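You operate a simulated robot arm through the tools that you are given. There is no shell and no other tool. Be economical: measure what you need, move in short steps, check, and stop when the job is done.

Carry out the task below with a simulated two-armed robot. There is one attempt and no reset: what you move stays moved.

Task
Screw the lid back on the blue jar.
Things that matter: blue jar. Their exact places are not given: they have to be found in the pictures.

Only the result counts: the job must be done as asked and must still hold three seconds after the hand-in. Knocking over, shifting, dropping, spilling or breaking anything else fails it. Lids that push on must go on centred and level and be pressed home; caps that screw on are set level and turned clockwise until they are tight.

Robot
Two 7-joint arms with two-finger parallel grippers on one trunk, on a base that drives. Base frame: it is fixed to the floor where the robot stands at the start and does not move with it; the origin is under the middle of the robot, x ahead of it, y to its left, z up; the surface under the hand at the start is at about z = 840. Readings come in mm, rad, newtons and seconds.
The left shoulder is at the start at [50, 165, 1105], the right one opposite. With the tool pointing down near the work surface each hand reaches from about 240 to 700 mm from the robot's upright axis, wherever it stands, measured 20 degrees to its own side. Payload 3.91 kg a hand.
The TCP of each hand is the grasp point between the finger pads, 30 mm short of the fingertips. In the tool frame z runs along the fingers and y along their closing line. Largest opening 110 mm; finger width 20, thickness 10; the body of the gripper, 48 by 112 mm, starts 55 mm behind the TCP.
Orientation is told as [roll, pitch, yaw] about the base's x, y, z axes, in that order, counted from this pose: with the fingers straight down and closing along the base's y, the tool's x points along the base's -x, its y along +y and its z along -z.

Tools
- The arms move only by the tool send_rows. It takes "left_deltas", "right_deltas" or both (then of equal length, played together; a hand with none holds still); each is a list of rows, each a list of 6 numbers: the shift along the tool's x, y, z in units of 40 mm (1.0 is 40 mm), then the turn, a rotation vector about the tool's x, y, z in units of 4 degrees (1.0 is 4 degrees). In form: [[tx, ty, tz, rx, ry, rz], ...]. A call has 1 to 20 rows; each row shifts and turns the commanded pose from where the row before left it, along the tool's axes as they then stand. "left_hand" and "right_hand" are, for a hand that has rows, the finger opening in mm, from 0 to 110, set as the call begins (left out, the last holds). A call with a number of a shift or a turn outside -1 to 1 is refused whole. Rows are played at 5 a second. More than 50 mm and 0.15 rad between two rows, or a gripper value outside its range, and nothing of the call is played. Where a pose cannot be reached the arm comes as near as it can. A force on the tool above 40 N (or 10 N above the force at the start of the call, whichever is more), or a blocked arm, ends the call early, and 0.2 s more pass. Each finger travels about 45 mm/s and halts on what it meets, pressing with about 33 N; the grip force reading is that of the motor and also rises with nothing between the fingers. The clock runs only during rows and for 0.2 s after the last one: add rows that do not move to give the fingers time. The reply holds the time, the measured pose of the TCP, the force on the tool along the base axes, the opening and the grip force, in the units named above and with some noise, with the torque about the TCP (base axes, N m) and any sound that the robot's microphone picked up.
- Cameras (640 x 400 px; columns grow to the right, rows downward): "scene" is now at [118.9, -8.4, 1276.8]; the picture's right is [-0.07, -1.00, 0.00], its down [-0.56, 0.04, -0.83] and it looks along [0.83, -0.06, -0.56] (base axes); focal length 264 px, centre (320, 200). "left" rides on the left gripper at [72, -17, -103] in its tool frame; the picture's right is [0.23, 0.97, 0.00], its down [-0.76, 0.18, -0.62] and it looks along [-0.61, 0.14, 0.78] (tool axes); focal length 222 px, centre (320, 200). "right" rides on the right gripper at [72, 17, -103] in its tool frame; the picture's right is [-0.23, 0.97, 0.00], its down [-0.76, -0.18, -0.62] and it looks along [-0.61, -0.14, 0.78] (tool axes); focal length 222 px, centre (320, 200).
- camera(camera): a new picture of that camera. It takes no simulated time.
- lift_body(by): slides the trunk up (or, below 0, down) by that many mm; the arms and the scene camera ride with it, the base frame stays. It gives what a move gives, with no picture.
- base_move(legs): drives the robot by 1 to 6 legs, each [ahead, left, turn to the left] in mm, mm and rad, along the robot's own axes; the way and the turn of a leg run together, so that a leg with both is an arc; at most 1500 mm and 3.142 rad a leg. The arms and the cameras ride along, it lands a little off, and it stops where it bumps. It gives what a move gives.
- aim_head(pan, tilt): turns the head with the scene camera to pan (to the left, within 1.396 rad either way) and tilt (down, from -0.506 to 1.204), counted from straight ahead of the robot. It gives what a move gives.
- locate(camera, pixels): for up to 12 pixels [column, row] of the newest picture of that camera ("zoom" is the newest enlarged one), the place [x, y, z] in the base frame of the surface seen there, good to about 2 mm. It takes no simulated time.
- enlarge(camera, box): a new picture of the part [left, top, right, bottom] of that camera's present view, enlarged. It takes no simulated time.
- job_done(): hands the job in; it is judged then, once.

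Go step by step. Measure first, check grasps and placings, and put right what went wrong. The budget is 80 turns and 58 pictures, counting those below and the enlarged ones. Unless the task says otherwise, let go and move clear before handing in, and close with one line.

The tools are called after "Request:" by a JSON object that holds its "api" and its "payload". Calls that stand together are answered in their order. send_rows: Moves the arms, as the interface text tells. Its arguments: {"type":"object","properties":{"left_deltas":{"type":"array","items":{"type":"array","items":{"type":"number"}}},"left_hand":{"type":"number"},"right_deltas":{"type":"array","items":{"type":"array","items":{"type":"number"}}},"right_hand":{"type":"number"}},"required":[]} The other tools are called the same way: lift_body (by) slides the trunk up or down; base_move (legs) drives the base; aim_head (pan, tilt) turns the head that bears the scene camera; camera (camera) takes a picture; locate (camera, pixels) gives the place of the surface under pixels of a picture; enlarge (camera, box) takes an enlarged picture of a part of a camera's view; job_done () hands the job in.

At the start:

```text
time_s: 0.0
left_tool_pos: [525.6, 150.2, 1081.6]
left_tool_rot: [-0.001, 0.001, 0.0]
left_ft_force: [-0.6, 0.0, 0.0]
left_wrist_torque: [-0.03, -0.03, 0.01]
left_opening: 110.0
left_gripper_force: 0.1
right_tool_pos: [368.1, -193.8, 1083.3]
right_tool_rot: [-0.001, -0.001, 0.0]
right_ft_force: [0.5, 0.5, -0.8]
right_wrist_torque: [0.0, 0.0, 0.0]
right_opening: 109.8
right_gripper_force: 0.0
trunk travel left (down, up): [-325.0, 178.0]
robot x, y, heading: [4.8, -0.8, 0.001]
head pan, tilt: [-0.072, 0.592]
```

scene: 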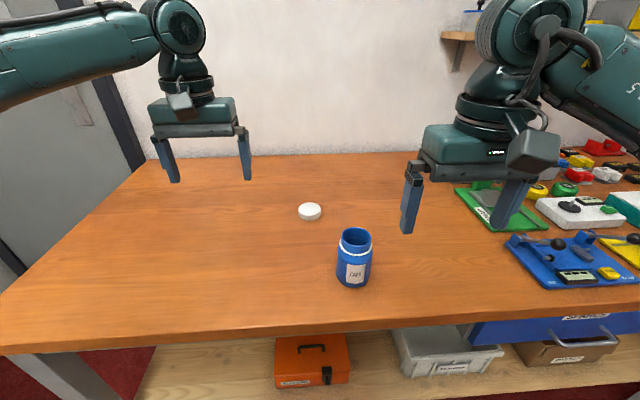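
right: 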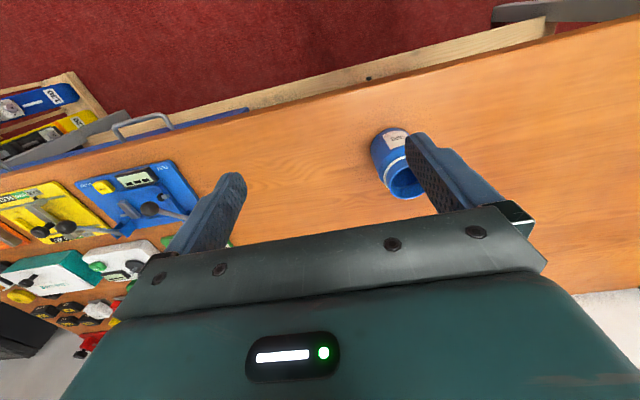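
left: 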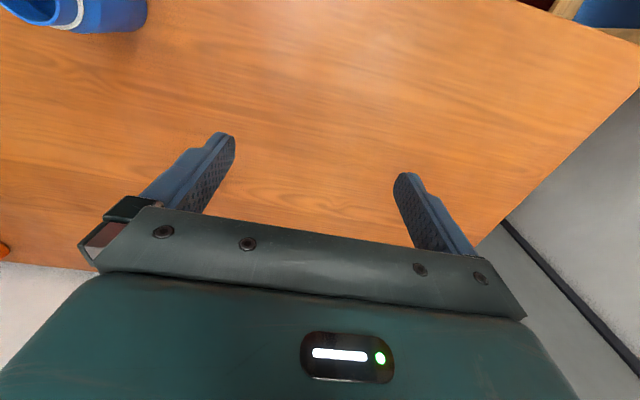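

The scene shows the open blue jar at about (354,258) and a white lid at (310,211). I'll enlarge that part and measure it.

Request:
{"api": "enlarge", "payload": {"camera": "scene", "box": [270, 190, 400, 300]}}

Request:
{"api": "locate", "payload": {"camera": "scene", "pixels": [[310, 207], [300, 211], [320, 211], [310, 218], [310, 225], [355, 230], [340, 240], [371, 240], [355, 250], [355, 270], [355, 295], [355, 240]]}}

```text
3.64 times, centred on (335, 245) of scene
```

zoom: 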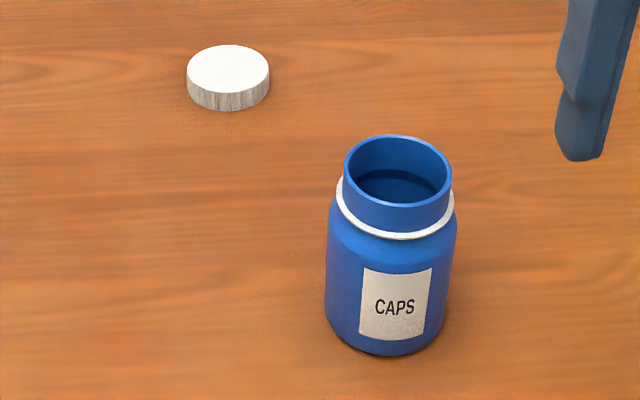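

```text
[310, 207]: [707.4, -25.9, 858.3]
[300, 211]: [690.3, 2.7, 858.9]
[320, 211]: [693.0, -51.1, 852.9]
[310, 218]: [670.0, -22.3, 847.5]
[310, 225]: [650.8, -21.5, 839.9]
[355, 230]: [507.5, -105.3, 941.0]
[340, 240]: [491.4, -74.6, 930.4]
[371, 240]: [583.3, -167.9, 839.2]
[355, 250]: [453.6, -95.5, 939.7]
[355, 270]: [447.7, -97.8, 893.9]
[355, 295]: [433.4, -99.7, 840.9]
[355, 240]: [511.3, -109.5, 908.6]
```

The lid lies with its closed face up, near (690,-24), and the jar rim is near z=941. I'll measure the outlines more finely in the enlarged picture.

Request:
{"api": "locate", "payload": {"camera": "zoom", "pixels": [[190, 72], [266, 72], [228, 48], [228, 92], [228, 70], [346, 172], [450, 178], [398, 137], [396, 204], [396, 237], [329, 270], [454, 270]]}}

Request:
{"api": "locate", "payload": {"camera": "zoom", "pixels": [[396, 206], [396, 210], [404, 138], [390, 138], [345, 180], [449, 190], [349, 195], [400, 345], [190, 82], [267, 82], [228, 105], [396, 300]]}}

```text
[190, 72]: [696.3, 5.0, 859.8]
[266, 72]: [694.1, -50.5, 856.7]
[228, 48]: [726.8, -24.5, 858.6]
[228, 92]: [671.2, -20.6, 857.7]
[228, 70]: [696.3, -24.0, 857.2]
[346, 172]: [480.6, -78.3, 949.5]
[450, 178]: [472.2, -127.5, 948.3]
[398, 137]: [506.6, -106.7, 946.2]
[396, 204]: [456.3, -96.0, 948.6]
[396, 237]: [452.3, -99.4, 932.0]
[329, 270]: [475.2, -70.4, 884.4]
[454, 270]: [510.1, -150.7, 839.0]
```

```text
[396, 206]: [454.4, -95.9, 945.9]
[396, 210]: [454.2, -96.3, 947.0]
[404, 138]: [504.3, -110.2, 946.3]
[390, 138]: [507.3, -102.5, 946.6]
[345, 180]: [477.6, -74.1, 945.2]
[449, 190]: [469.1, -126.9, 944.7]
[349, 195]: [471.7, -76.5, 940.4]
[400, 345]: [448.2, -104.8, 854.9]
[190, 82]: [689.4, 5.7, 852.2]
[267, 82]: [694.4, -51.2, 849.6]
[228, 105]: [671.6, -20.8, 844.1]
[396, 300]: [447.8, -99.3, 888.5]
```

Lid centre is about (698,-23), Ø~57, z 840–858. The jar axis is about (480,-101), rim at z≈947, body Ø~66. The lid is near the reach limit, so I'll check where the table edge is before driving.

Request:
{"api": "locate", "payload": {"camera": "scene", "pixels": [[300, 320], [300, 325], [300, 335], [312, 362], [450, 350], [575, 290], [150, 340], [600, 320]]}}

```text
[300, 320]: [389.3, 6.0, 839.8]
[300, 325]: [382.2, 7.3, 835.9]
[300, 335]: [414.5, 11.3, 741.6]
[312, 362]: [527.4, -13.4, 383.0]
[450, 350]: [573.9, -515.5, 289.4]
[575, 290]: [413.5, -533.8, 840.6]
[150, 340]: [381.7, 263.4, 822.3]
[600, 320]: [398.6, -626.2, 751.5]
```

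The table edge is at x≈382. I'll drive 70 mm ahead and 60 mm to the right, so that both items sit between the arms.

Request:
{"api": "base_move", "payload": {"legs": [[70, -60, 0]]}}

```text
time_s: 1.2
left_tool_pos: [594.7, 88.9, 1080.5]
left_tool_rot: [-0.001, -0.001, -0.001]
left_ft_force: [0.5, 0.9, -0.2]
left_wrist_torque: [0.04, 0.03, 0.0]
left_opening: 110.0
left_gripper_force: 0.1
right_tool_pos: [436.8, -254.7, 1083.5]
right_tool_rot: [0.0, -0.001, 0.002]
right_ft_force: [0.0, 0.5, 0.8]
right_wrist_torque: [0.04, 0.0, -0.01]
right_opening: 109.9
right_gripper_force: 0.2
trunk travel left (down, up): [-325.0, 178.0]
robot x, y, heading: [67.2, -55.9, -0.002]
head pan, tilt: [-0.072, 0.592]
```

Driven. Next, the left hand goes over the lid (TCP 698,-23,940) while the right tool tilts 40° forward in place, ready to grip the jar body.

Request:
{"api": "send_rows", "payload": {"left_deltas": [[-0.258, -0.28, 0.351, 0, 0, 0], [-0.258, -0.28, 0.351, 0, 0, 0], [-0.258, -0.28, 0.351, 0, 0, 0], [-0.258, -0.28, 0.351, 0, 0, 0], [-0.258, -0.28, 0.351, 0, 0, 0], [-0.258, -0.28, 0.351, 0, 0, 0], [-0.258, -0.28, 0.351, 0, 0, 0], [-0.258, -0.28, 0.351, 0, 0, 0], [-0.258, -0.28, 0.351, 0, 0, 0], [-0.258, -0.28, 0.351, 0, 0, 0]], "right_deltas": [[0, 0, 0, 0, -1, 0], [0, 0, 0, 0, -1, 0], [0, 0, 0, 0, -1, 0], [0, 0, 0, 0, -1, 0], [0, 0, 0, 0, -1, 0], [0, 0, 0, 0, -1, 0], [0, 0, 0, 0, -1, 0], [0, 0, 0, 0, -1, 0], [0, 0, 0, 0, -1, 0], [0, 0, 0, 0, -1, 0]]}}

```text
time_s: 3.4
left_tool_pos: [696.7, -22.9, 940.3]
left_tool_rot: [0.002, 0.0, -0.003]
left_ft_force: [0.1, -0.2, -0.4]
left_wrist_torque: [0.03, -0.01, 0.02]
left_opening: 110.1
left_gripper_force: 0.1
right_tool_pos: [437.0, -254.5, 1084.3]
right_tool_rot: [0.001, -0.7, 0.0]
right_ft_force: [0.4, 0.8, 0.5]
right_wrist_torque: [0.0, 0.01, -0.01]
right_opening: 110.1
right_gripper_force: 0.0
trunk travel left (down, up): [-325.0, 178.0]
robot x, y, heading: [71.0, -59.5, -0.002]
head pan, tilt: [-0.072, 0.592]
```

Both moves came out as commanded. I'll look with the left wrist camera and the scene camera to refine the lid and jar centres.

Request:
{"api": "camera", "payload": {"camera": "left"}}

Request:
{"api": "camera", "payload": {"camera": "scene"}}

```text
53 pictures are left
```

left: 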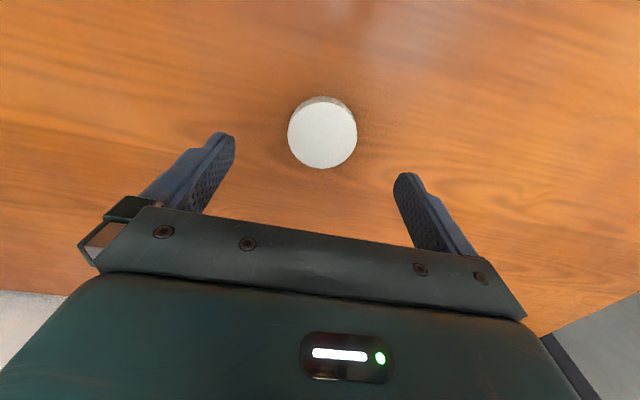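

```text
52 pictures are left
```

scene: 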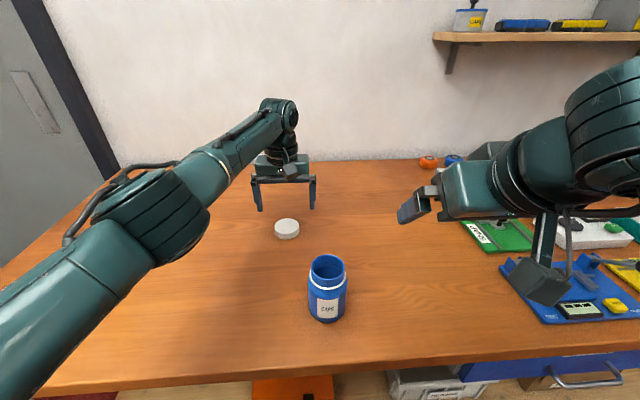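

Request:
{"api": "locate", "payload": {"camera": "left", "pixels": [[291, 136], [354, 134], [322, 104], [323, 165], [322, 135], [295, 120], [350, 120]]}}

Request:
{"api": "enlarge", "payload": {"camera": "scene", "box": [278, 240, 378, 330]}}

```text
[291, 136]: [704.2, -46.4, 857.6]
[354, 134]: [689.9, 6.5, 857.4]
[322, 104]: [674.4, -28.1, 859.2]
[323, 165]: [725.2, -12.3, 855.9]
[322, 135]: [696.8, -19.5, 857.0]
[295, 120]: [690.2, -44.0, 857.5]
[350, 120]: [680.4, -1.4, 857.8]
```

```text
4.44 times, centred on (328, 285) of scene
```

zoom: 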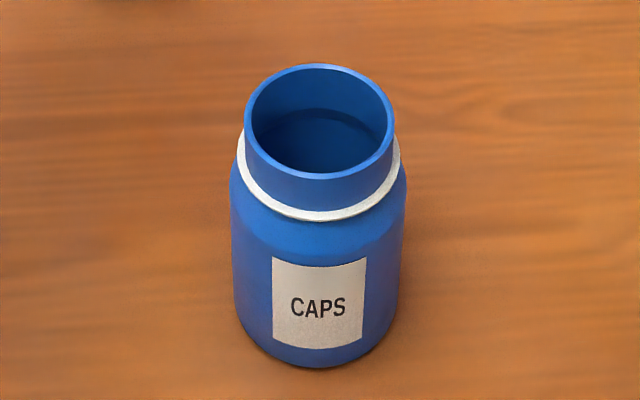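

Request:
{"api": "locate", "payload": {"camera": "zoom", "pixels": [[249, 118], [390, 118], [320, 67], [316, 175], [245, 122], [392, 122], [312, 218], [244, 240], [396, 240], [320, 240], [320, 360], [236, 260]]}}

```text
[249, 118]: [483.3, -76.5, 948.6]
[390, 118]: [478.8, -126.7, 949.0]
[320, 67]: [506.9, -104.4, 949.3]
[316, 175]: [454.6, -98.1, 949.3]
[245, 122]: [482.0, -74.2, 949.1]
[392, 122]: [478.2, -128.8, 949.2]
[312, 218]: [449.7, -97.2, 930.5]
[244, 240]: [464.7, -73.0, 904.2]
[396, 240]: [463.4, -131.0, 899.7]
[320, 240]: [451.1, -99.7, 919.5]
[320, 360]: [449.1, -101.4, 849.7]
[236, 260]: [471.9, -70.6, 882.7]
```

The refined lid centre is (698.5,-20.2) and the jar axis is (481,-101.3), rim z≈949. The left hand now turns +80° (counter-clockwise) to give screwing range, while the right goes to its pre-grasp point in front of the jar.

Request:
{"api": "send_rows", "payload": {"left_deltas": [[0, 0, 0, 0, 0, -1], [0, 0, 0, 0, 0, -1], [0, 0, 0, 0, 0, -1], [0, 0, 0, 0, 0, -1], [0, 0, 0, 0, 0, -1], [0, 0, 0, 0, 0, -1], [0, 0, 0, 0, 0, -1], [0, 0, 0, 0, 0, -1], [0, 0, 0, 0, 0, -1], [0, 0, 0, 0, 0, -1], [0, 0, 0, 0, 0, -1], [0, 0, 0, 0, 0, -1], [0, 0, 0, 0, 0, -1], [0, 0, 0, 0, 0, -1], [0, 0, 0, 0, 0, -1], [0, 0, 0, 0, 0, -1], [0, 0, 0, 0, 0, -1], [0, 0, 0, 0, 0, -1], [0, 0, 0, 0, 0, -1], [0, 0, 0, 0, 0, -1]], "right_deltas": [[0.175, 0.192, 0.0575, 0, 0, 0], [0.175, 0.192, 0.0575, 0, 0, 0], [0.175, 0.192, 0.0575, 0, 0, 0], [0.175, 0.192, 0.0575, 0, 0, 0], [0.175, 0.192, 0.0575, 0, 0, 0], [0.175, 0.192, 0.0575, 0, 0, 0], [0.175, 0.192, 0.0575, 0, 0, 0], [0.175, 0.192, 0.0575, 0, 0, 0], [0.175, 0.192, 0.0575, 0, 0, 0], [0.175, 0.192, 0.0575, 0, 0, 0], [0.175, 0.192, 0.0575, 0, 0, 0], [0.175, 0.192, 0.0575, 0, 0, 0], [0.175, 0.192, 0.0575, 0, 0, 0], [0.175, 0.192, 0.0575, 0, 0, 0], [0.175, 0.192, 0.0575, 0, 0, 0], [0.175, 0.192, 0.0575, 0, 0, 0], [0.175, 0.192, 0.0575, 0, 0, 0], [0.175, 0.192, 0.0575, 0, 0, 0], [0.175, 0.192, 0.0575, 0, 0, 0], [0.175, 0.192, 0.0575, 0, 0, 0]]}}

```text
time_s: 7.6
left_tool_pos: [697.4, -22.2, 941.8]
left_tool_rot: [0.0, 0.0, 1.399]
left_ft_force: [-0.2, -0.6, 0.4]
left_wrist_torque: [0.02, 0.03, -0.03]
left_opening: 109.9
left_gripper_force: 0.2
right_tool_pos: [378.1, -90.8, 968.9]
right_tool_rot: [-0.001, -0.699, -0.002]
right_ft_force: [-0.5, 0.3, -0.7]
right_wrist_torque: [0.03, 0.01, 0.0]
right_opening: 110.0
right_gripper_force: 0.1
right hand out of reach, approached as far as the arm can: row 3, 4, 5, 7, 9
trunk travel left (down, up): [-325.0, 178.0]
robot x, y, heading: [69.6, -61.6, -0.0]
head pan, tilt: [-0.072, 0.592]
```

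The right arm hit a reach limit on its way and stands at (378,-91,969), near the pre-grasp point. I'll correct it onto the jar's line in small steps while the left lowers around the lid to z≈874.

Request:
{"api": "send_rows", "payload": {"left_deltas": [[-0.014, -0.005, 0.424, 0, 0, 0], [-0.014, -0.005, 0.424, 0, 0, 0], [-0.014, -0.005, 0.424, 0, 0, 0], [-0.014, -0.005, 0.42, 0, 0, 0], [0, 0, 0, 0, 0, 0]], "right_deltas": [[0.09, -0.065, 0.108, 0, 0, 0], [0.09, -0.065, 0.108, 0, 0, 0], [0.09, -0.065, 0.108, 0, 0, 0], [0.09, -0.065, 0.108, 0, 0, 0], [0, 0, 0, 0, 0, 0]]}}

Request:
{"api": "camera", "payload": {"camera": "scene"}}

Request:
{"api": "camera", "payload": {"camera": "right"}}

Request:
{"api": "camera", "payload": {"camera": "left"}}

```text
time_s: 8.8
left_tool_pos: [697.9, -18.5, 874.6]
left_tool_rot: [0.0, 0.0, 1.396]
left_ft_force: [0.3, 0.2, -0.4]
left_wrist_torque: [0.03, 0.0, 0.02]
left_opening: 110.0
left_gripper_force: 0.1
right_tool_pos: [378.9, -101.7, 945.5]
right_tool_rot: [0.0, -0.698, -0.001]
right_ft_force: [0.4, -0.1, -0.7]
right_wrist_torque: [0.03, -0.03, -0.04]
right_opening: 110.0
right_gripper_force: 0.1
trunk travel left (down, up): [-325.0, 178.0]
robot x, y, heading: [67.3, -62.2, -0.002]
head pan, tilt: [-0.072, 0.592]
```

```text
50 pictures are left
```

scene: 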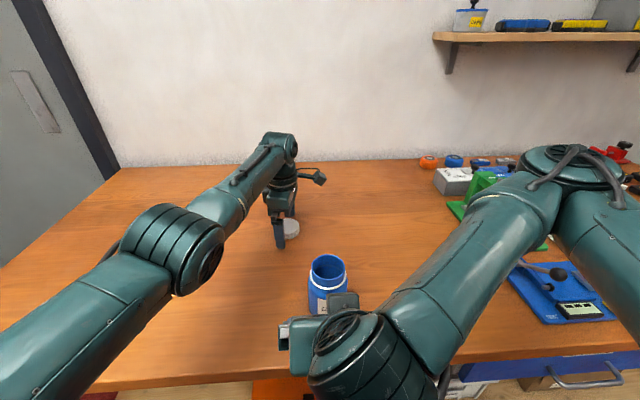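

```text
49 pictures are left
```

right: 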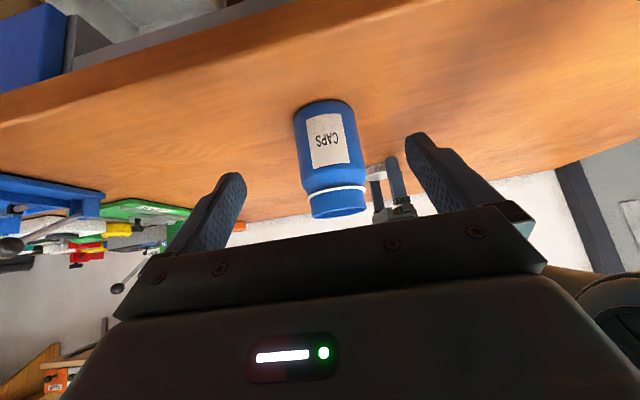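

```text
48 pictures are left
```

left: 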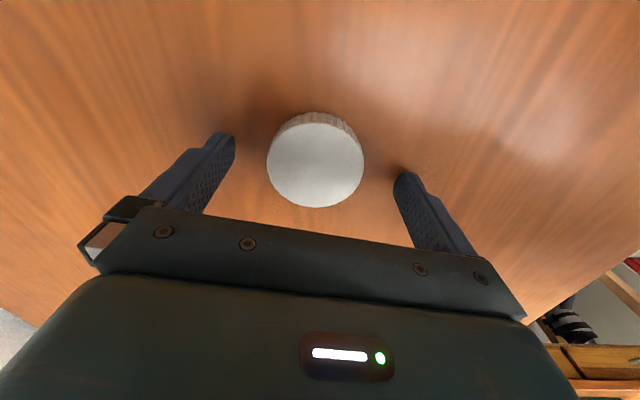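

Jar is centred between the right fingers. Left fingers straddle the lid; I'll check the lid's centre against the TCP and advance the right hand along its axis to the jar.

Request:
{"api": "locate", "payload": {"camera": "left", "pixels": [[269, 163], [361, 163], [315, 126], [315, 205], [315, 165]]}}

Request:
{"api": "send_rows", "payload": {"right_deltas": [[-0.008, 0, 0.348, 0, 0, 0], [-0.008, 0, 0.348, 0, 0, 0], [-0.008, 0, 0.348, 0, 0, 0], [-0.008, 0, 0.348, 0, 0, 0], [-0.008, 0, 0.348, 0, 0, 0], [-0.008, 0, 0.348, 0, 0, 0], [-0.008, 0, 0.348, 0, 0, 0], [-0.008, 0, 0.348, 0, 0, 0]]}}

Request:
{"api": "camera", "payload": {"camera": "right"}}

```text
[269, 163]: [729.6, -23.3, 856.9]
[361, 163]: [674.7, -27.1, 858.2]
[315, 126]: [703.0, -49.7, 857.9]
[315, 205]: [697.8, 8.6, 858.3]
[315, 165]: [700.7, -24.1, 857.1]
```

```text
time_s: 10.6
left_tool_pos: [695.4, -19.5, 875.9]
left_tool_rot: [0.0, 0.0, 1.396]
left_ft_force: [0.1, -0.4, 0.1]
left_wrist_torque: [-0.01, 0.0, 0.02]
left_opening: 110.1
left_gripper_force: 0.0
right_tool_pos: [447.6, -101.3, 869.5]
right_tool_rot: [-0.001, -0.702, 0.005]
right_ft_force: [-17.1, -8.7, 20.8]
right_wrist_torque: [0.0, 0.24, 0.16]
right_opening: 110.0
right_gripper_force: 0.1
trunk travel left (down, up): [-325.0, 178.0]
robot x, y, heading: [66.7, -56.6, 0.0]
head pan, tilt: [-0.072, 0.592]
stopped in row 8 (right hand): the force on the tool passed its limit at 52 N (the readings are from after the stop); the commanded pose is now the measured one
```

```text
47 pictures are left
```

right: 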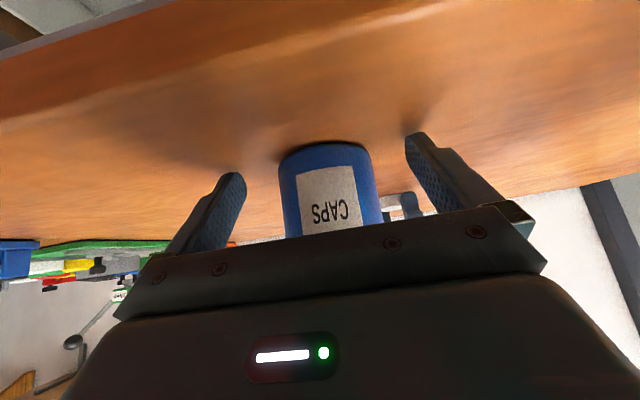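

The stop was my own geometry error: a 40° tilt from vertical makes the axis steeper than I assumed, so the fingertips reached the table at z≈843. I'll back off along the axis, tilt 10° more, and nudge the left onto the lid's measured centre (700.5,-22.5).

Request:
{"api": "send_rows", "payload": {"right_deltas": [[0, 0, -0.25, 0, 0, 0], [0, 0, -0.25, 0, 0, 0], [0, 0, -0.25, 0, 0, 0], [0, 0, 0, 0, -0.833, 0], [0, 0, 0, 0, -0.833, 0], [0, 0, 0, 0, -0.833, 0], [0, 0, 0, 0, 0, 0]], "left_deltas": [[0.03, -0.04, 0, 0, 0, 0], [0.03, -0.04, 0, 0, 0, 0], [0, 0, 0, 0, 0, 0], [0, 0, 0, 0, 0, 0], [0, 0, 0, 0, 0, 0], [0, 0, 0, 0, 0, 0], [0, 0, 0, 0, 0, 0]]}}

Request:
{"api": "camera", "payload": {"camera": "scene"}}

Request:
{"api": "camera", "payload": {"camera": "right"}}

```text
time_s: 12.2
left_tool_pos: [697.6, -19.6, 875.3]
left_tool_rot: [0.001, 0.0, 1.397]
left_ft_force: [0.3, 0.1, 0.1]
left_wrist_torque: [-0.02, 0.0, -0.01]
left_opening: 109.9
left_gripper_force: 0.0
right_tool_pos: [429.6, -101.1, 890.2]
right_tool_rot: [0.0, -0.874, 0.004]
right_ft_force: [-0.1, -0.1, 0.6]
right_wrist_torque: [-0.01, -0.01, -0.02]
right_opening: 110.0
right_gripper_force: 0.1
trunk travel left (down, up): [-325.0, 178.0]
robot x, y, heading: [67.7, -60.2, -0.0]
head pan, tilt: [-0.072, 0.592]
```

```text
46 pictures are left
```

scene: 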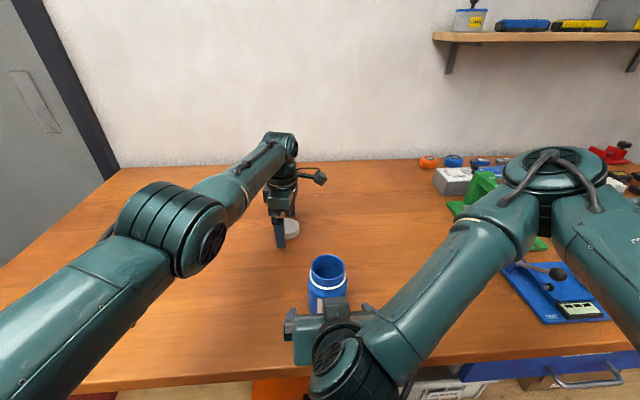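

```text
45 pictures are left
```

right: 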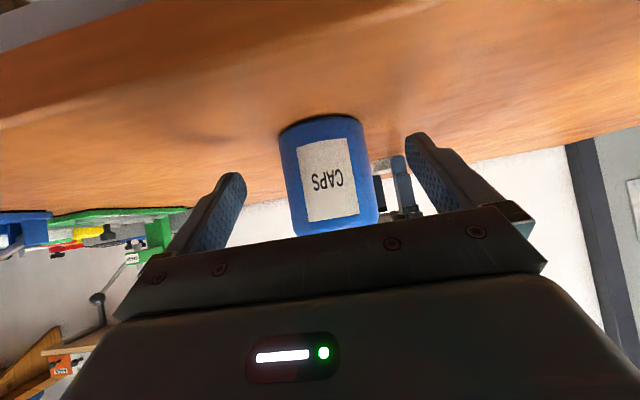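

The jar has not moved, and the right tool is now 50° from vertical with no load. I'll advance it to the jar (466,-101,878) and close the left fingers on the lid.

Request:
{"api": "send_rows", "payload": {"right_deltas": [[-0.088, 0, 0.223, 0, 0, 0], [-0.088, 0, 0.223, 0, 0, 0], [-0.088, 0, 0.223, 0, 0, 0], [-0.088, 0, 0.223, 0, 0, 0], [0, 0, 0, 0, 0, 0], [0, 0, 0, 0, 0, 0]], "left_deltas": [[0, 0, 0, 0, 0, 0], [0, 0, 0, 0, 0, 0], [0, 0, 0, 0, 0, 0], [0, 0, 0, 0, 0, 0], [0, 0, 0, 0, 0, 0], [0, 0, 0, 0, 0, 0]], "left_hand": 40}}

Request:
{"api": "camera", "payload": {"camera": "left"}}

Request:
{"api": "camera", "payload": {"camera": "right"}}

```text
time_s: 13.6
left_tool_pos: [697.6, -19.9, 874.5]
left_tool_rot: [-0.001, 0.0, 1.396]
left_ft_force: [-0.1, 0.4, 0.7]
left_wrist_torque: [-0.03, -0.01, -0.01]
left_opening: 59.6
left_gripper_force: 33.2
right_tool_pos: [466.5, -101.5, 878.4]
right_tool_rot: [0.0, -0.874, 0.003]
right_ft_force: [0.0, -0.2, 0.5]
right_wrist_torque: [0.0, 0.03, -0.03]
right_opening: 110.1
right_gripper_force: 0.0
trunk travel left (down, up): [-325.0, 178.0]
robot x, y, heading: [71.7, -62.1, -0.0]
head pan, tilt: [-0.072, 0.592]
```

```text
44 pictures are left
```

left: 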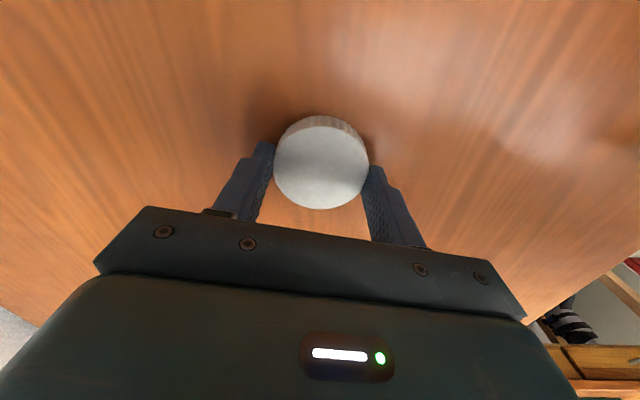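

```text
43 pictures are left
```

right: 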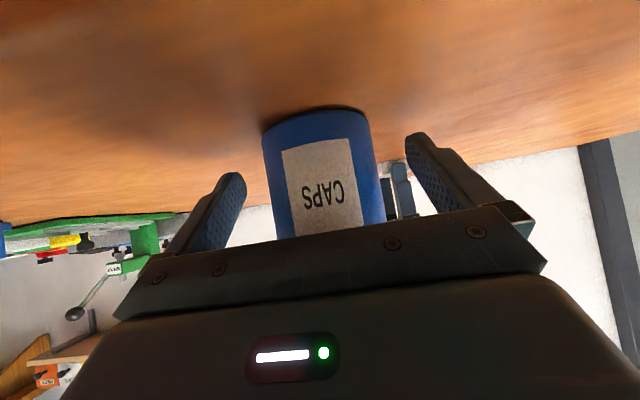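

Lid gripped (59.6 mm, 33 N). Closing the right fingers on the jar and measuring the lid's offset in the left grip.

Request:
{"api": "send_rows", "payload": {"right_deltas": [[0, 0, 0, 0, 0, 0], [0, 0, 0, 0, 0, 0], [0, 0, 0, 0, 0, 0], [0, 0, 0, 0, 0, 0], [0, 0, 0, 0, 0, 0]], "right_hand": 50}}

Request:
{"api": "locate", "payload": {"camera": "left", "pixels": [[277, 163], [366, 163], [321, 128], [321, 206], [300, 140], [345, 190], [300, 190], [345, 140]]}}

Request:
{"api": "camera", "payload": {"camera": "scene"}}

```text
time_s: 14.8
left_tool_pos: [698.1, -19.9, 874.0]
left_tool_rot: [0.0, -0.001, 1.395]
left_ft_force: [-0.9, 0.2, 2.8]
left_wrist_torque: [0.02, 0.08, -0.03]
left_opening: 58.8
left_gripper_force: 33.0
right_tool_pos: [467.2, -101.5, 879.3]
right_tool_rot: [-0.001, -0.874, 0.005]
right_ft_force: [0.7, 1.0, 0.2]
right_wrist_torque: [0.01, 0.0, 0.01]
right_opening: 66.8
right_gripper_force: 33.5
trunk travel left (down, up): [-325.0, 178.0]
robot x, y, heading: [66.2, -56.9, -0.003]
head pan, tilt: [-0.072, 0.592]
```

```text
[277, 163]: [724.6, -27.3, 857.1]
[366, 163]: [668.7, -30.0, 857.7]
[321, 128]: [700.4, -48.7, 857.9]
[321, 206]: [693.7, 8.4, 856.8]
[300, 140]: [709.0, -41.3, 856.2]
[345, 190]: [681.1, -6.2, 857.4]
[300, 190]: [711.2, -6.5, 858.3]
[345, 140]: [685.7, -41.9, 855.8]
```

```text
42 pictures are left
```

scene: 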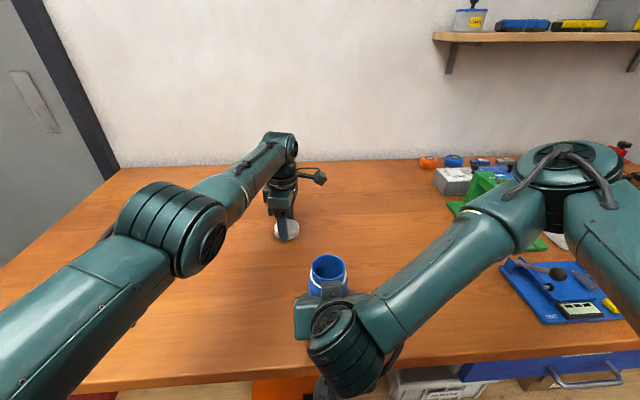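

Lid is centred on the left TCP and the jar is held (66.8 mm). Lifting the lid 145 mm, then re-measuring the jar rim.

Request:
{"api": "send_rows", "payload": {"left_deltas": [[0, 0, -0.2, 0, 0, 0], [0, 0, -0.4, 0, 0, 0], [0, 0, -0.5, 0, 0, 0], [0, 0, -0.5, 0, 0, 0], [0, 0, -0.5, 0, 0, 0], [0, 0, -0.5, 0, 0, 0], [0, 0, -0.5, 0, 0, 0], [0, 0, -0.5, 0, 0, 0], [0, 0, 0, 0, 0, 0]]}}

Request:
{"api": "enlarge", "payload": {"camera": "scene", "box": [278, 240, 378, 330]}}

Request:
{"api": "camera", "payload": {"camera": "left"}}

```text
time_s: 16.8
left_tool_pos: [691.7, -19.0, 1018.3]
left_tool_rot: [-0.001, 0.0, 1.398]
left_ft_force: [0.5, 0.2, 0.5]
left_wrist_torque: [0.01, 0.0, 0.01]
left_opening: 58.6
left_gripper_force: 33.3
left hand out of reach, approached as far as the arm can: row 5, 7
right_tool_pos: [465.8, -101.0, 878.9]
right_tool_rot: [-0.001, -0.874, 0.003]
right_ft_force: [-0.4, -1.0, 1.0]
right_wrist_torque: [0.03, 0.02, -0.01]
right_opening: 67.0
right_gripper_force: 33.2
trunk travel left (down, up): [-325.0, 178.0]
robot x, y, heading: [69.3, -58.6, -0.0]
head pan, tilt: [-0.072, 0.592]
```

```text
4.44 times, centred on (328, 285) of scene
```

zoom: 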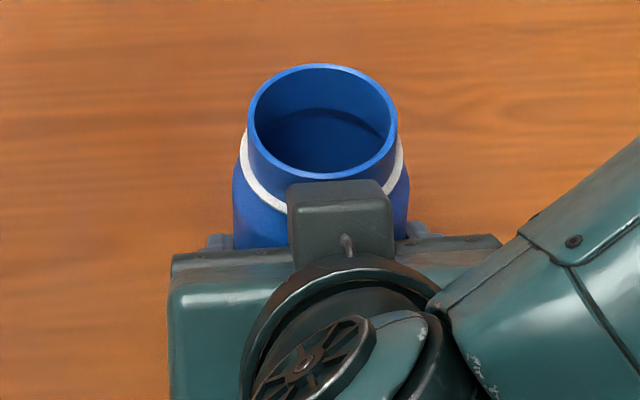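

```text
40 pictures are left
```

left: 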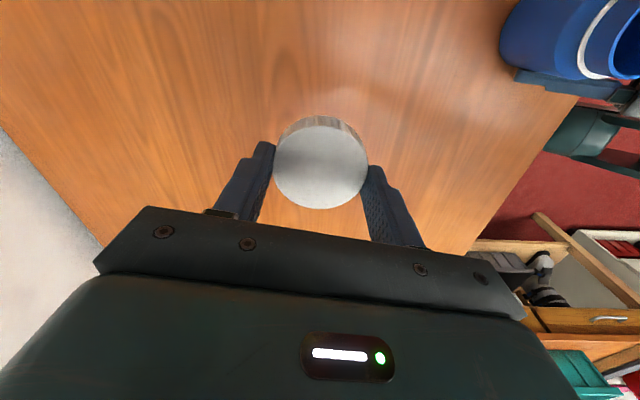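

Request:
{"api": "locate", "payload": {"camera": "zoom", "pixels": [[251, 118], [395, 118], [322, 67], [318, 176], [270, 80], [375, 80], [340, 190], [340, 210], [295, 190], [388, 190], [340, 265], [220, 260]]}}

```text
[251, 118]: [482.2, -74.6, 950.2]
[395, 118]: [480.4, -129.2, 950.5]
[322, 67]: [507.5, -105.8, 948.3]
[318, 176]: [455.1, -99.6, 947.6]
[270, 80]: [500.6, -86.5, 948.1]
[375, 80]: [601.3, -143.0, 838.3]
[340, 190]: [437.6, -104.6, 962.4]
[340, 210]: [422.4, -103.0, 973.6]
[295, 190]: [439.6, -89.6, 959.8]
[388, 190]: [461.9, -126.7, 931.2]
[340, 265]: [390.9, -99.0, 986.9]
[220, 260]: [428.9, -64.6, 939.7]
```

The rim centre is (481.3,-102). A block on top of the right gripper sits at x≈440, z≈960, so I'll keep the left fingers within about ±48° of yaw. Before moving over, I'll check where the right forearm is.

Request:
{"api": "camera", "payload": {"camera": "scene"}}

Request:
{"api": "locate", "payload": {"camera": "scene", "pixels": [[370, 310], [400, 285], [430, 255], [460, 225], [440, 300], [480, 260], [510, 195], [540, 155], [345, 315], [330, 330]]}}

```text
39 pictures are left
```

scene: 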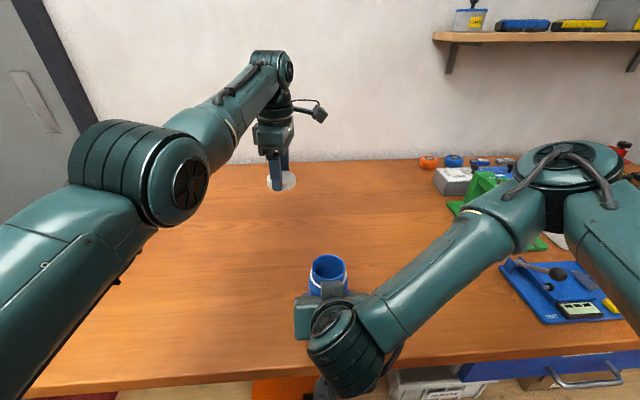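

```text
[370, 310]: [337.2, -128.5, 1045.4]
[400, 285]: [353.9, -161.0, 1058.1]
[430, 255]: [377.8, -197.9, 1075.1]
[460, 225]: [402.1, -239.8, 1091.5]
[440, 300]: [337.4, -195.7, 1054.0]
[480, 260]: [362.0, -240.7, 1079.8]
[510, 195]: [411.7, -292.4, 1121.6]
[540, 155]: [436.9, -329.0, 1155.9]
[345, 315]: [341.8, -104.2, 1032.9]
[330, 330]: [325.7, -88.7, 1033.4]
```

The right forearm stays at x<400 near there, leaving at least 50 mm. Turning the left to yaw 48° and carrying the lid above the jar, still high.

Request:
{"api": "send_rows", "payload": {"left_deltas": [[0, 0, 0, 0, 0, 1], [0, 0, 0, 0, 0, 1], [0, 0, 0, 0, 0, 1], [0, 0, 0, 0, 0, 1], [0, 0, 0, 0, 0, 1], [0, 0, 0, 0, 0, 1], [0, 0, 0, 0, 0, 1], [0, 0, 0, 0, 0, 1], [0.421, 0.211, 0, 0, 0, 0], [0.421, 0.211, 0, 0, 0, 0], [0.421, 0.211, 0, 0, 0, 0], [0.421, 0.211, 0, 0, 0, 0], [0.421, 0.211, 0, 0, 0, 0], [0.421, 0.211, 0, 0, 0, 0], [0.421, 0.211, 0, 0, 0, 0], [0.421, 0.211, 0, 0, 0, 0], [0.421, 0.211, 0, 0, 0, 0], [0.421, 0.211, 0, 0, 0, 0], [0.421, 0.211, 0, 0, 0, 0], [0.421, 0.211, 0, 0, 0, 0]]}}

Request:
{"api": "camera", "payload": {"camera": "scene"}}

Request:
{"api": "camera", "payload": {"camera": "left"}}

```text
time_s: 21.0
left_tool_pos: [480.0, -102.2, 1016.9]
left_tool_rot: [0.0, 0.0, 0.838]
left_ft_force: [0.2, 0.5, -0.2]
left_wrist_torque: [0.01, -0.02, -0.01]
left_opening: 58.9
left_gripper_force: 33.5
left hand out of reach, approached as far as the arm can: row 1
right_tool_pos: [467.0, -101.1, 878.0]
right_tool_rot: [0.0, -0.876, 0.005]
right_ft_force: [-1.7, 0.0, 1.2]
right_wrist_torque: [0.06, 0.0, 0.0]
right_opening: 66.9
right_gripper_force: 32.8
trunk travel left (down, up): [-325.0, 178.0]
robot x, y, heading: [71.2, -59.6, -0.002]
head pan, tilt: [-0.072, 0.592]
```

```text
38 pictures are left
```

scene: 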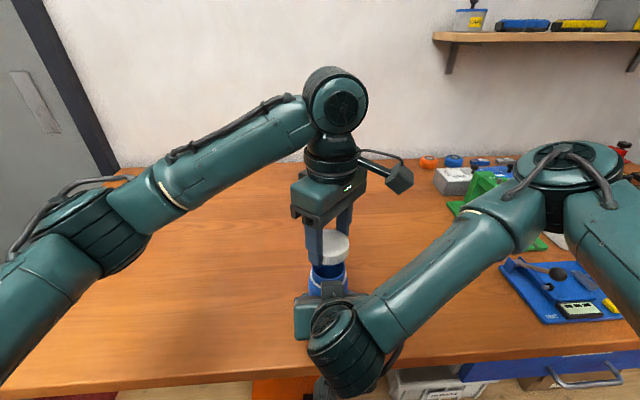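

```text
37 pictures are left
```

left: 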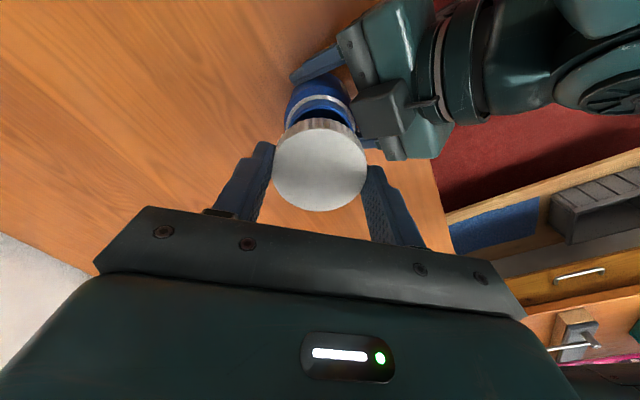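

The lid is over the jar. I'll measure the lid face with the left camera and the two outlines in an enlarged scene picture, to check alignment.

Request:
{"api": "locate", "payload": {"camera": "left", "pixels": [[277, 163], [365, 163], [320, 134], [320, 207], [290, 195], [350, 195]]}}

Request:
{"api": "enlarge", "payload": {"camera": "scene", "box": [278, 215, 378, 305]}}

```text
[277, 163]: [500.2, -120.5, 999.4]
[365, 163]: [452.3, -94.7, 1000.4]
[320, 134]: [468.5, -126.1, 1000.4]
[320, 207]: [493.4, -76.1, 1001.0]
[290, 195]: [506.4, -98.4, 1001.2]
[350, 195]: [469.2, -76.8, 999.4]
```

```text
4.44 times, centred on (328, 260) of scene
```

zoom: 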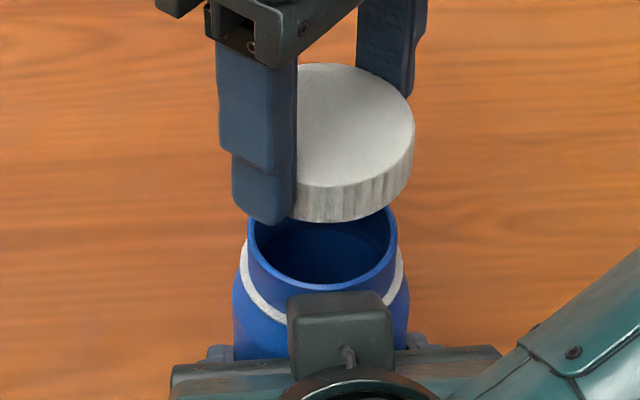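

The lid is level at z≈1000 and centred on the jar within about 1 mm. Lowering to just above the rim, then gently into contact.

Request:
{"api": "send_rows", "payload": {"left_deltas": [[-0.015, -0.01, 0.35, 0, 0, 0], [0, 0, 0.3, 0, 0, 0], [0, 0, 0.05, 0, 0, 0], [0, 0, 0.05, 0, 0, 0], [0, 0, 0.05, 0, 0, 0], [0, 0, 0.05, 0, 0, 0], [0, 0, 0, 0, 0, 0]]}}

Request:
{"api": "enlarge", "payload": {"camera": "scene", "box": [278, 215, 378, 305]}}

```text
time_s: 22.6
left_tool_pos: [482.6, -100.7, 983.0]
left_tool_rot: [0.0, -0.001, 0.838]
left_ft_force: [-0.8, 0.5, -1.0]
left_wrist_torque: [-0.03, 0.01, 0.03]
left_opening: 59.0
left_gripper_force: 32.9
right_tool_pos: [465.7, -102.9, 878.4]
right_tool_rot: [-0.001, -0.875, 0.002]
right_ft_force: [-0.4, -1.5, 1.2]
right_wrist_torque: [-0.03, 0.0, -0.03]
right_opening: 67.0
right_gripper_force: 33.2
trunk travel left (down, up): [-325.0, 178.0]
robot x, y, heading: [67.6, -60.4, 0.0]
head pan, tilt: [-0.072, 0.592]
```

```text
4.44 times, centred on (328, 260) of scene
```

zoom: 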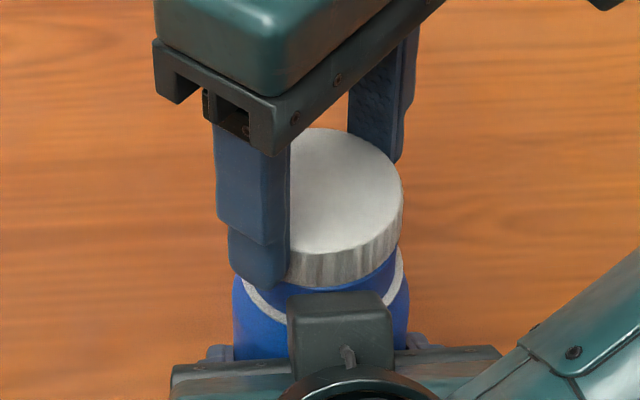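

Contact hasn't come yet, and the lid is just above the rim. Continuing down in 1 mm steps.

Request:
{"api": "send_rows", "payload": {"left_deltas": [[0, 0, 0.03, 0, 0, 0], [0, 0, 0.03, 0, 0, 0], [0, 0, 0.03, 0, 0, 0], [0, 0, 0.03, 0, 0, 0], [0, 0, 0.03, 0, 0, 0], [0, 0, 0, 0, 0, 0]]}}

```text
time_s: 24.0
left_tool_pos: [482.4, -100.2, 980.0]
left_tool_rot: [-0.005, 0.0, 0.835]
left_ft_force: [1.2, 5.1, 31.8]
left_wrist_torque: [0.19, 0.61, -0.2]
left_opening: 59.5
left_gripper_force: 32.8
right_tool_pos: [466.8, -100.6, 878.3]
right_tool_rot: [-0.001, -0.874, 0.003]
right_ft_force: [6.6, -2.1, -9.1]
right_wrist_torque: [0.7, -0.33, -0.07]
right_opening: 66.9
right_gripper_force: 33.6
trunk travel left (down, up): [-325.0, 178.0]
robot x, y, heading: [72.5, -61.6, -0.002]
head pan, tilt: [-0.072, 0.592]
```

Contact at z=980 with 32 N up, and the torque (0.19, 0.61) puts it about 19 mm to the robot side. I'll look before going on.

Request:
{"api": "enlarge", "payload": {"camera": "scene", "box": [288, 235, 368, 305]}}

Request:
{"api": "camera", "payload": {"camera": "left"}}

Request:
{"api": "camera", "payload": {"camera": "right"}}

```text
5.71 times, centred on (328, 270) of scene
```

zoom: 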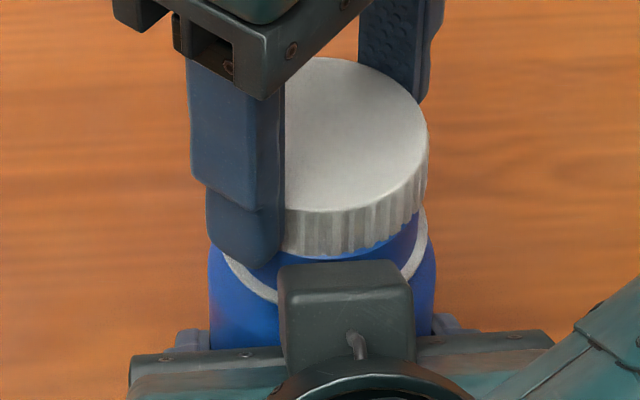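

```text
33 pictures are left
```

left: 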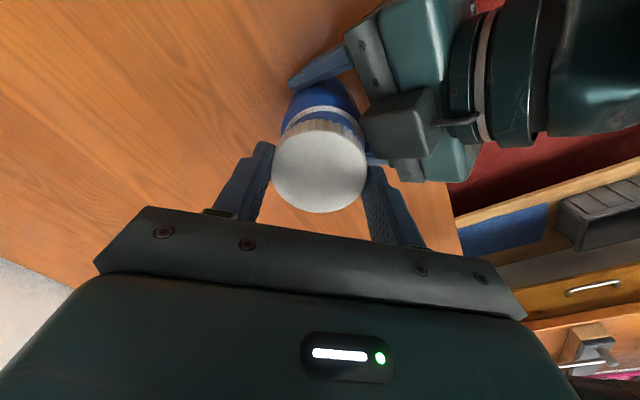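

```text
32 pictures are left
```

right: 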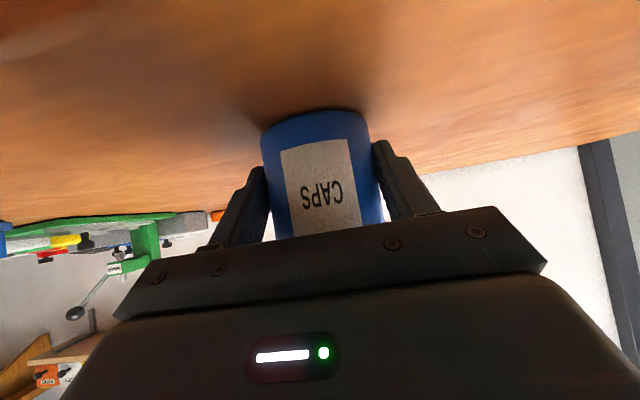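

Request:
{"api": "locate", "payload": {"camera": "zoom", "pixels": [[330, 60], [330, 207], [425, 130], [420, 150], [330, 130], [350, 240], [410, 225], [385, 72], [426, 255], [300, 205], [345, 270], [270, 230]]}}

Request:
{"api": "locate", "payload": {"camera": "left", "pixels": [[276, 163], [366, 163], [320, 135], [320, 208], [290, 195], [350, 195], [342, 112], [290, 105]]}}

```text
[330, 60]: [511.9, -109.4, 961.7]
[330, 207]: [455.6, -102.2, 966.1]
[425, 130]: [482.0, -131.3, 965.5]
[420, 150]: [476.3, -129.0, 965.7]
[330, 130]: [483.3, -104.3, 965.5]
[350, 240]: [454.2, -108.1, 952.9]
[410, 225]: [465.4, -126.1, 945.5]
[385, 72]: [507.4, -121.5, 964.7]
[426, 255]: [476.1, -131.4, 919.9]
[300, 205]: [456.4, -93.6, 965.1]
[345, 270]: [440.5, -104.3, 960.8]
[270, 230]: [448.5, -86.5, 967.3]
```

```text
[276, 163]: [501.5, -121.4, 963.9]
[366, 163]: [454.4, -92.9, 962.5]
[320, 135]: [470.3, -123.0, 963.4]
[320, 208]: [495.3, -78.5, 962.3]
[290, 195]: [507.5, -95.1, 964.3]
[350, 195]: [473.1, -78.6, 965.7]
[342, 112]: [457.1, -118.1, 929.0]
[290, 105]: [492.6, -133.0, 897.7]
```

The lid centre reads about (483,-101), roughly 2 mm too far ahead of the jar axis (481.3,-102), which agrees with the torque. I'll lift 4 mm, shift it back, and press down again.

Request:
{"api": "send_rows", "payload": {"left_deltas": [[0, 0, -0.06, 0, 0, 0], [0, 0, -0.06, 0, 0, 0], [0.045, 0.02, 0, 0, 0, 0], [0, 0, 0, 0, 0, 0], [0, 0, 0.03, 0, 0, 0], [0, 0, 0.03, 0, 0, 0], [0, 0, 0.03, 0, 0, 0], [0, 0, 0.02, 0, 0, 0], [0, 0, 0, 0, 0, 0]]}}

```text
time_s: 26.0
left_tool_pos: [481.4, -100.5, 980.1]
left_tool_rot: [-0.006, -0.001, 0.838]
left_ft_force: [6.4, 1.3, 36.5]
left_wrist_torque: [0.55, 0.89, -0.12]
left_opening: 58.9
left_gripper_force: 33.5
right_tool_pos: [465.7, -99.9, 877.7]
right_tool_rot: [-0.001, -0.87, 0.006]
right_ft_force: [-1.3, 4.2, -19.1]
right_wrist_torque: [0.13, -1.49, 0.03]
right_opening: 67.0
right_gripper_force: 32.9
trunk travel left (down, up): [-325.0, 178.0]
robot x, y, heading: [69.3, -59.9, 0.002]
head pan, tilt: [-0.072, 0.592]
```

The contact now works out at about (-24,+15) from the TCP. That is either the rim or the left finger touching the block on the right gripper. To tell which, I'll lift 8 mm, turn to yaw 0 with fingers clear of the block, and lower again.

Request:
{"api": "send_rows", "payload": {"left_deltas": [[0, 0, -0.1, 0, 0, 0], [0, 0, -0.1, 0, 0, 0], [0, 0, 0, 0, 0, 1], [0, 0, 0, 0, 0, 1], [0, 0, 0, 0, 0, 1], [0, 0, 0, 0, 0, 1], [0, 0, 0, 0, 0, 1], [0, 0, 0, 0, 0, 1], [0, 0, 0, 0, 0, 1], [0, 0, 0, 0, 0, 1], [0, 0, 0, 0, 0, 1], [0, 0, 0, 0, 0, 1], [0, 0, 0, 0, 0, 1], [0, 0, 0, 0, 0, 1], [0, 0, 0, 0, 0, 0]]}}

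Request:
{"api": "enlarge", "payload": {"camera": "scene", "box": [288, 225, 368, 295]}}

```text
time_s: 29.2
left_tool_pos: [481.1, -101.3, 985.7]
left_tool_rot: [0.0, 0.001, -0.003]
left_ft_force: [0.2, 0.4, 0.2]
left_wrist_torque: [-0.02, 0.03, 0.03]
left_opening: 58.9
left_gripper_force: 32.5
right_tool_pos: [467.3, -101.3, 878.4]
right_tool_rot: [-0.001, -0.874, 0.005]
right_ft_force: [0.3, -0.1, 0.5]
right_wrist_torque: [-0.01, 0.04, 0.0]
right_opening: 66.8
right_gripper_force: 33.1
trunk travel left (down, up): [-325.0, 178.0]
robot x, y, heading: [69.5, -61.1, -0.001]
head pan, tilt: [-0.072, 0.592]
```

```text
5.71 times, centred on (328, 260) of scene
```

zoom: 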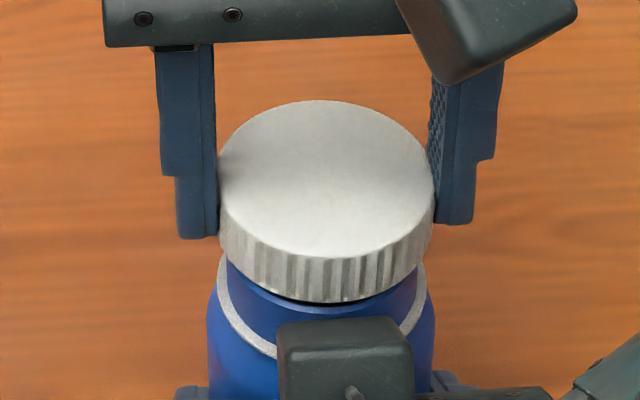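

Request:
{"api": "locate", "payload": {"camera": "zoom", "pixels": [[325, 103], [325, 255], [222, 175], [430, 180], [260, 120], [390, 120], [325, 180], [219, 300], [425, 290], [240, 285], [262, 245], [395, 245]]}}

```text
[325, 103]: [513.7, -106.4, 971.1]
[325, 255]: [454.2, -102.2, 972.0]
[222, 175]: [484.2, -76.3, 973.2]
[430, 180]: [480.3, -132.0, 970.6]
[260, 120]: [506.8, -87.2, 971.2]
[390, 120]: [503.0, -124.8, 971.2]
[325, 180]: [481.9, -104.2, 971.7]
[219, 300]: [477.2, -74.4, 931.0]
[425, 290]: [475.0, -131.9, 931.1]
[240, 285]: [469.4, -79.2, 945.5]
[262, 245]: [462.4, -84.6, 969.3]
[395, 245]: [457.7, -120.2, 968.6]
```

With yaw 0 the whole lid is visible. Its centre reads (484,-104) against the rim's (481.3,-102) by the same method, so I'll shift by (-2.2,+1.5) and lower slowly.

Request:
{"api": "send_rows", "payload": {"left_deltas": [[0.055, 0.04, 0, 0, 0, 0], [0, 0, 0.03, 0, 0, 0], [0, 0, 0.03, 0, 0, 0], [0, 0, 0.03, 0, 0, 0], [0, 0, 0.03, 0, 0, 0], [0, 0, 0, 0, 0, 0]]}}

Request:
{"api": "enlarge", "payload": {"camera": "scene", "box": [288, 225, 368, 295]}}

```text
time_s: 30.6
left_tool_pos: [479.7, -100.1, 982.0]
left_tool_rot: [-0.001, 0.001, 0.0]
left_ft_force: [3.3, 0.3, 2.8]
left_wrist_torque: [0.01, 0.06, 0.0]
left_opening: 59.0
left_gripper_force: 32.5
right_tool_pos: [466.7, -101.7, 877.9]
right_tool_rot: [0.001, -0.872, 0.004]
right_ft_force: [-3.2, 0.2, -4.0]
right_wrist_torque: [-0.02, -0.22, 0.0]
right_opening: 66.8
right_gripper_force: 32.9
trunk travel left (down, up): [-325.0, 178.0]
robot x, y, heading: [68.8, -61.5, -0.001]
head pan, tilt: [-0.072, 0.592]
```

```text
5.71 times, centred on (328, 260) of scene
```

zoom: 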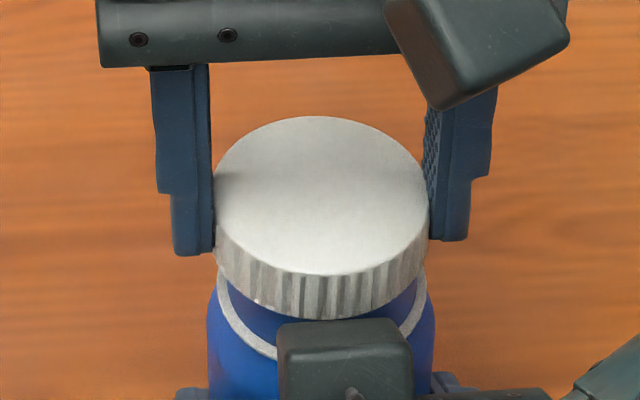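

Light contact (3 N up, 3 N ahead) suggests the skirt is entering over the neck. Easing 0.6 mm ahead and 2 mm further down.

Request:
{"api": "send_rows", "payload": {"left_deltas": [[-0.015, 0, 0, 0, 0, 0], [0, 0, 0.025, 0, 0, 0], [0, 0, 0.025, 0, 0, 0], [0, 0, 0, 0, 0, 0]]}}

```text
time_s: 31.6
left_tool_pos: [479.4, -100.7, 979.8]
left_tool_rot: [-0.003, -0.002, 0.001]
left_ft_force: [8.0, 0.9, 18.4]
left_wrist_torque: [-0.37, -0.5, 0.05]
left_opening: 59.1
left_gripper_force: 33.0
right_tool_pos: [466.9, -101.4, 877.3]
right_tool_rot: [0.0, -0.873, 0.005]
right_ft_force: [-5.1, -1.6, -9.6]
right_wrist_torque: [0.49, -0.39, -0.09]
right_opening: 66.9
right_gripper_force: 32.8
trunk travel left (down, up): [-325.0, 178.0]
robot x, y, heading: [67.4, -59.6, 0.002]
head pan, tilt: [-0.072, 0.592]
```

The contact height has been ~980 at every lateral shift, so it is likely the thread start. The lateral forces suggest the true centre is about 2 mm ahead, so I'll lift, shift +2 mm in x, set down lightly and turn clockwise 24°.

Request:
{"api": "send_rows", "payload": {"left_deltas": [[0, 0, -0.05, 0, 0, 0], [-0.05, 0, 0, 0, 0, 0], [0, 0, 0.025, 0, 0, 0], [0, 0, 0.025, 0, 0, 0], [0, 0, 0, 0, 0, 0]]}}

Request:
{"api": "send_rows", "payload": {"left_deltas": [[0, 0, 0, 0, 0, 1], [0, 0, 0, 0, 0, 1], [0, 0, 0, 0, 0, 1], [0, 0, 0, 0, 0, 1], [0, 0, 0, 0, 0, 1], [0, 0, 0, 0, 0, 1], [0, 0, 0, 0, 0, 0]]}}

```text
time_s: 32.8
left_tool_pos: [482.5, -100.7, 977.6]
left_tool_rot: [0.001, 0.002, 0.0]
left_ft_force: [2.5, -3.5, -3.7]
left_wrist_torque: [-0.06, -0.1, 0.01]
left_opening: 59.1
left_gripper_force: 33.1
right_tool_pos: [466.8, -100.6, 879.5]
right_tool_rot: [0.003, -0.876, 0.002]
right_ft_force: [-3.0, 2.3, 1.2]
right_wrist_torque: [-0.21, -0.18, 0.03]
right_opening: 66.7
right_gripper_force: 32.9
trunk travel left (down, up): [-325.0, 178.0]
robot x, y, heading: [66.8, -59.7, -0.001]
head pan, tilt: [-0.072, 0.592]
```

```text
time_s: 34.4
left_tool_pos: [481.9, -99.4, 978.4]
left_tool_rot: [-0.001, 0.002, -0.42]
left_ft_force: [-3.5, -1.5, -1.5]
left_wrist_torque: [-0.05, 0.1, 0.02]
left_opening: 59.1
left_gripper_force: 32.8
right_tool_pos: [466.7, -101.4, 877.9]
right_tool_rot: [0.001, -0.873, 0.003]
right_ft_force: [4.0, 0.9, -1.1]
right_wrist_torque: [-0.11, 0.31, 0.03]
right_opening: 66.6
right_gripper_force: 33.6
trunk travel left (down, up): [-325.0, 178.0]
robot x, y, heading: [70.1, -58.6, -0.0]
head pan, tilt: [-0.072, 0.592]
```

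The lid dropped to 978 with almost no force, so it is now over the neck. I'll turn back counter-clockwise to +36° for stroke, then lower gently until contact.

Request:
{"api": "send_rows", "payload": {"left_deltas": [[0, 0, 0, 0, 0, -1], [0, 0, 0, 0, 0, -1], [0, 0, 0, 0, 0, -1], [0, 0, 0, 0, 0, -1], [0, 0, 0, 0, 0, -1], [0, 0, 0, 0, 0, -1], [0, 0, 0, 0, 0, -1], [0, 0, 0, 0, 0, -1], [0, 0, 0, 0, 0, -1], [0, 0, 0, 0, 0, -1], [0, 0, 0, 0, 0, -1], [0, 0, 0, 0, 0, -1], [0, 0, 0, 0, 0, -1], [0, 0, 0, 0, 0, -1], [0, 0, 0, 0, 0, -1], [0, 0, 0, 0, 0, 0]]}}

Request:
{"api": "send_rows", "payload": {"left_deltas": [[0, 0, 0.025, 0, 0, 0], [0, 0, 0.025, 0, 0, 0], [0, 0, 0.025, 0, 0, 0], [0, 0, 0, 0, 0, 0]]}}

```text
time_s: 37.8
left_tool_pos: [481.9, -99.0, 977.6]
left_tool_rot: [0.0, 0.0, 0.63]
left_ft_force: [-0.3, -6.3, -0.3]
left_wrist_torque: [-0.2, -0.01, -0.01]
left_opening: 58.9
left_gripper_force: 33.3
right_tool_pos: [466.1, -100.7, 878.6]
right_tool_rot: [0.0, -0.875, 0.003]
right_ft_force: [3.0, 4.8, 0.7]
right_wrist_torque: [-0.44, -0.11, 0.08]
right_opening: 66.5
right_gripper_force: 33.1
trunk travel left (down, up): [-325.0, 178.0]
robot x, y, heading: [66.9, -57.9, -0.001]
head pan, tilt: [-0.072, 0.592]
```

```text
time_s: 38.8
left_tool_pos: [481.3, -99.0, 976.5]
left_tool_rot: [0.001, -0.001, 0.629]
left_ft_force: [3.4, -7.8, 3.7]
left_wrist_torque: [-0.35, -0.12, 0.06]
left_opening: 59.0
left_gripper_force: 33.1
right_tool_pos: [466.1, -100.3, 878.4]
right_tool_rot: [0.001, -0.873, 0.005]
right_ft_force: [-1.8, 7.2, -0.4]
right_wrist_torque: [-0.42, -0.54, 0.1]
right_opening: 66.8
right_gripper_force: 33.3
trunk travel left (down, up): [-325.0, 178.0]
robot x, y, heading: [69.4, -61.4, -0.001]
head pan, tilt: [-0.072, 0.592]
```

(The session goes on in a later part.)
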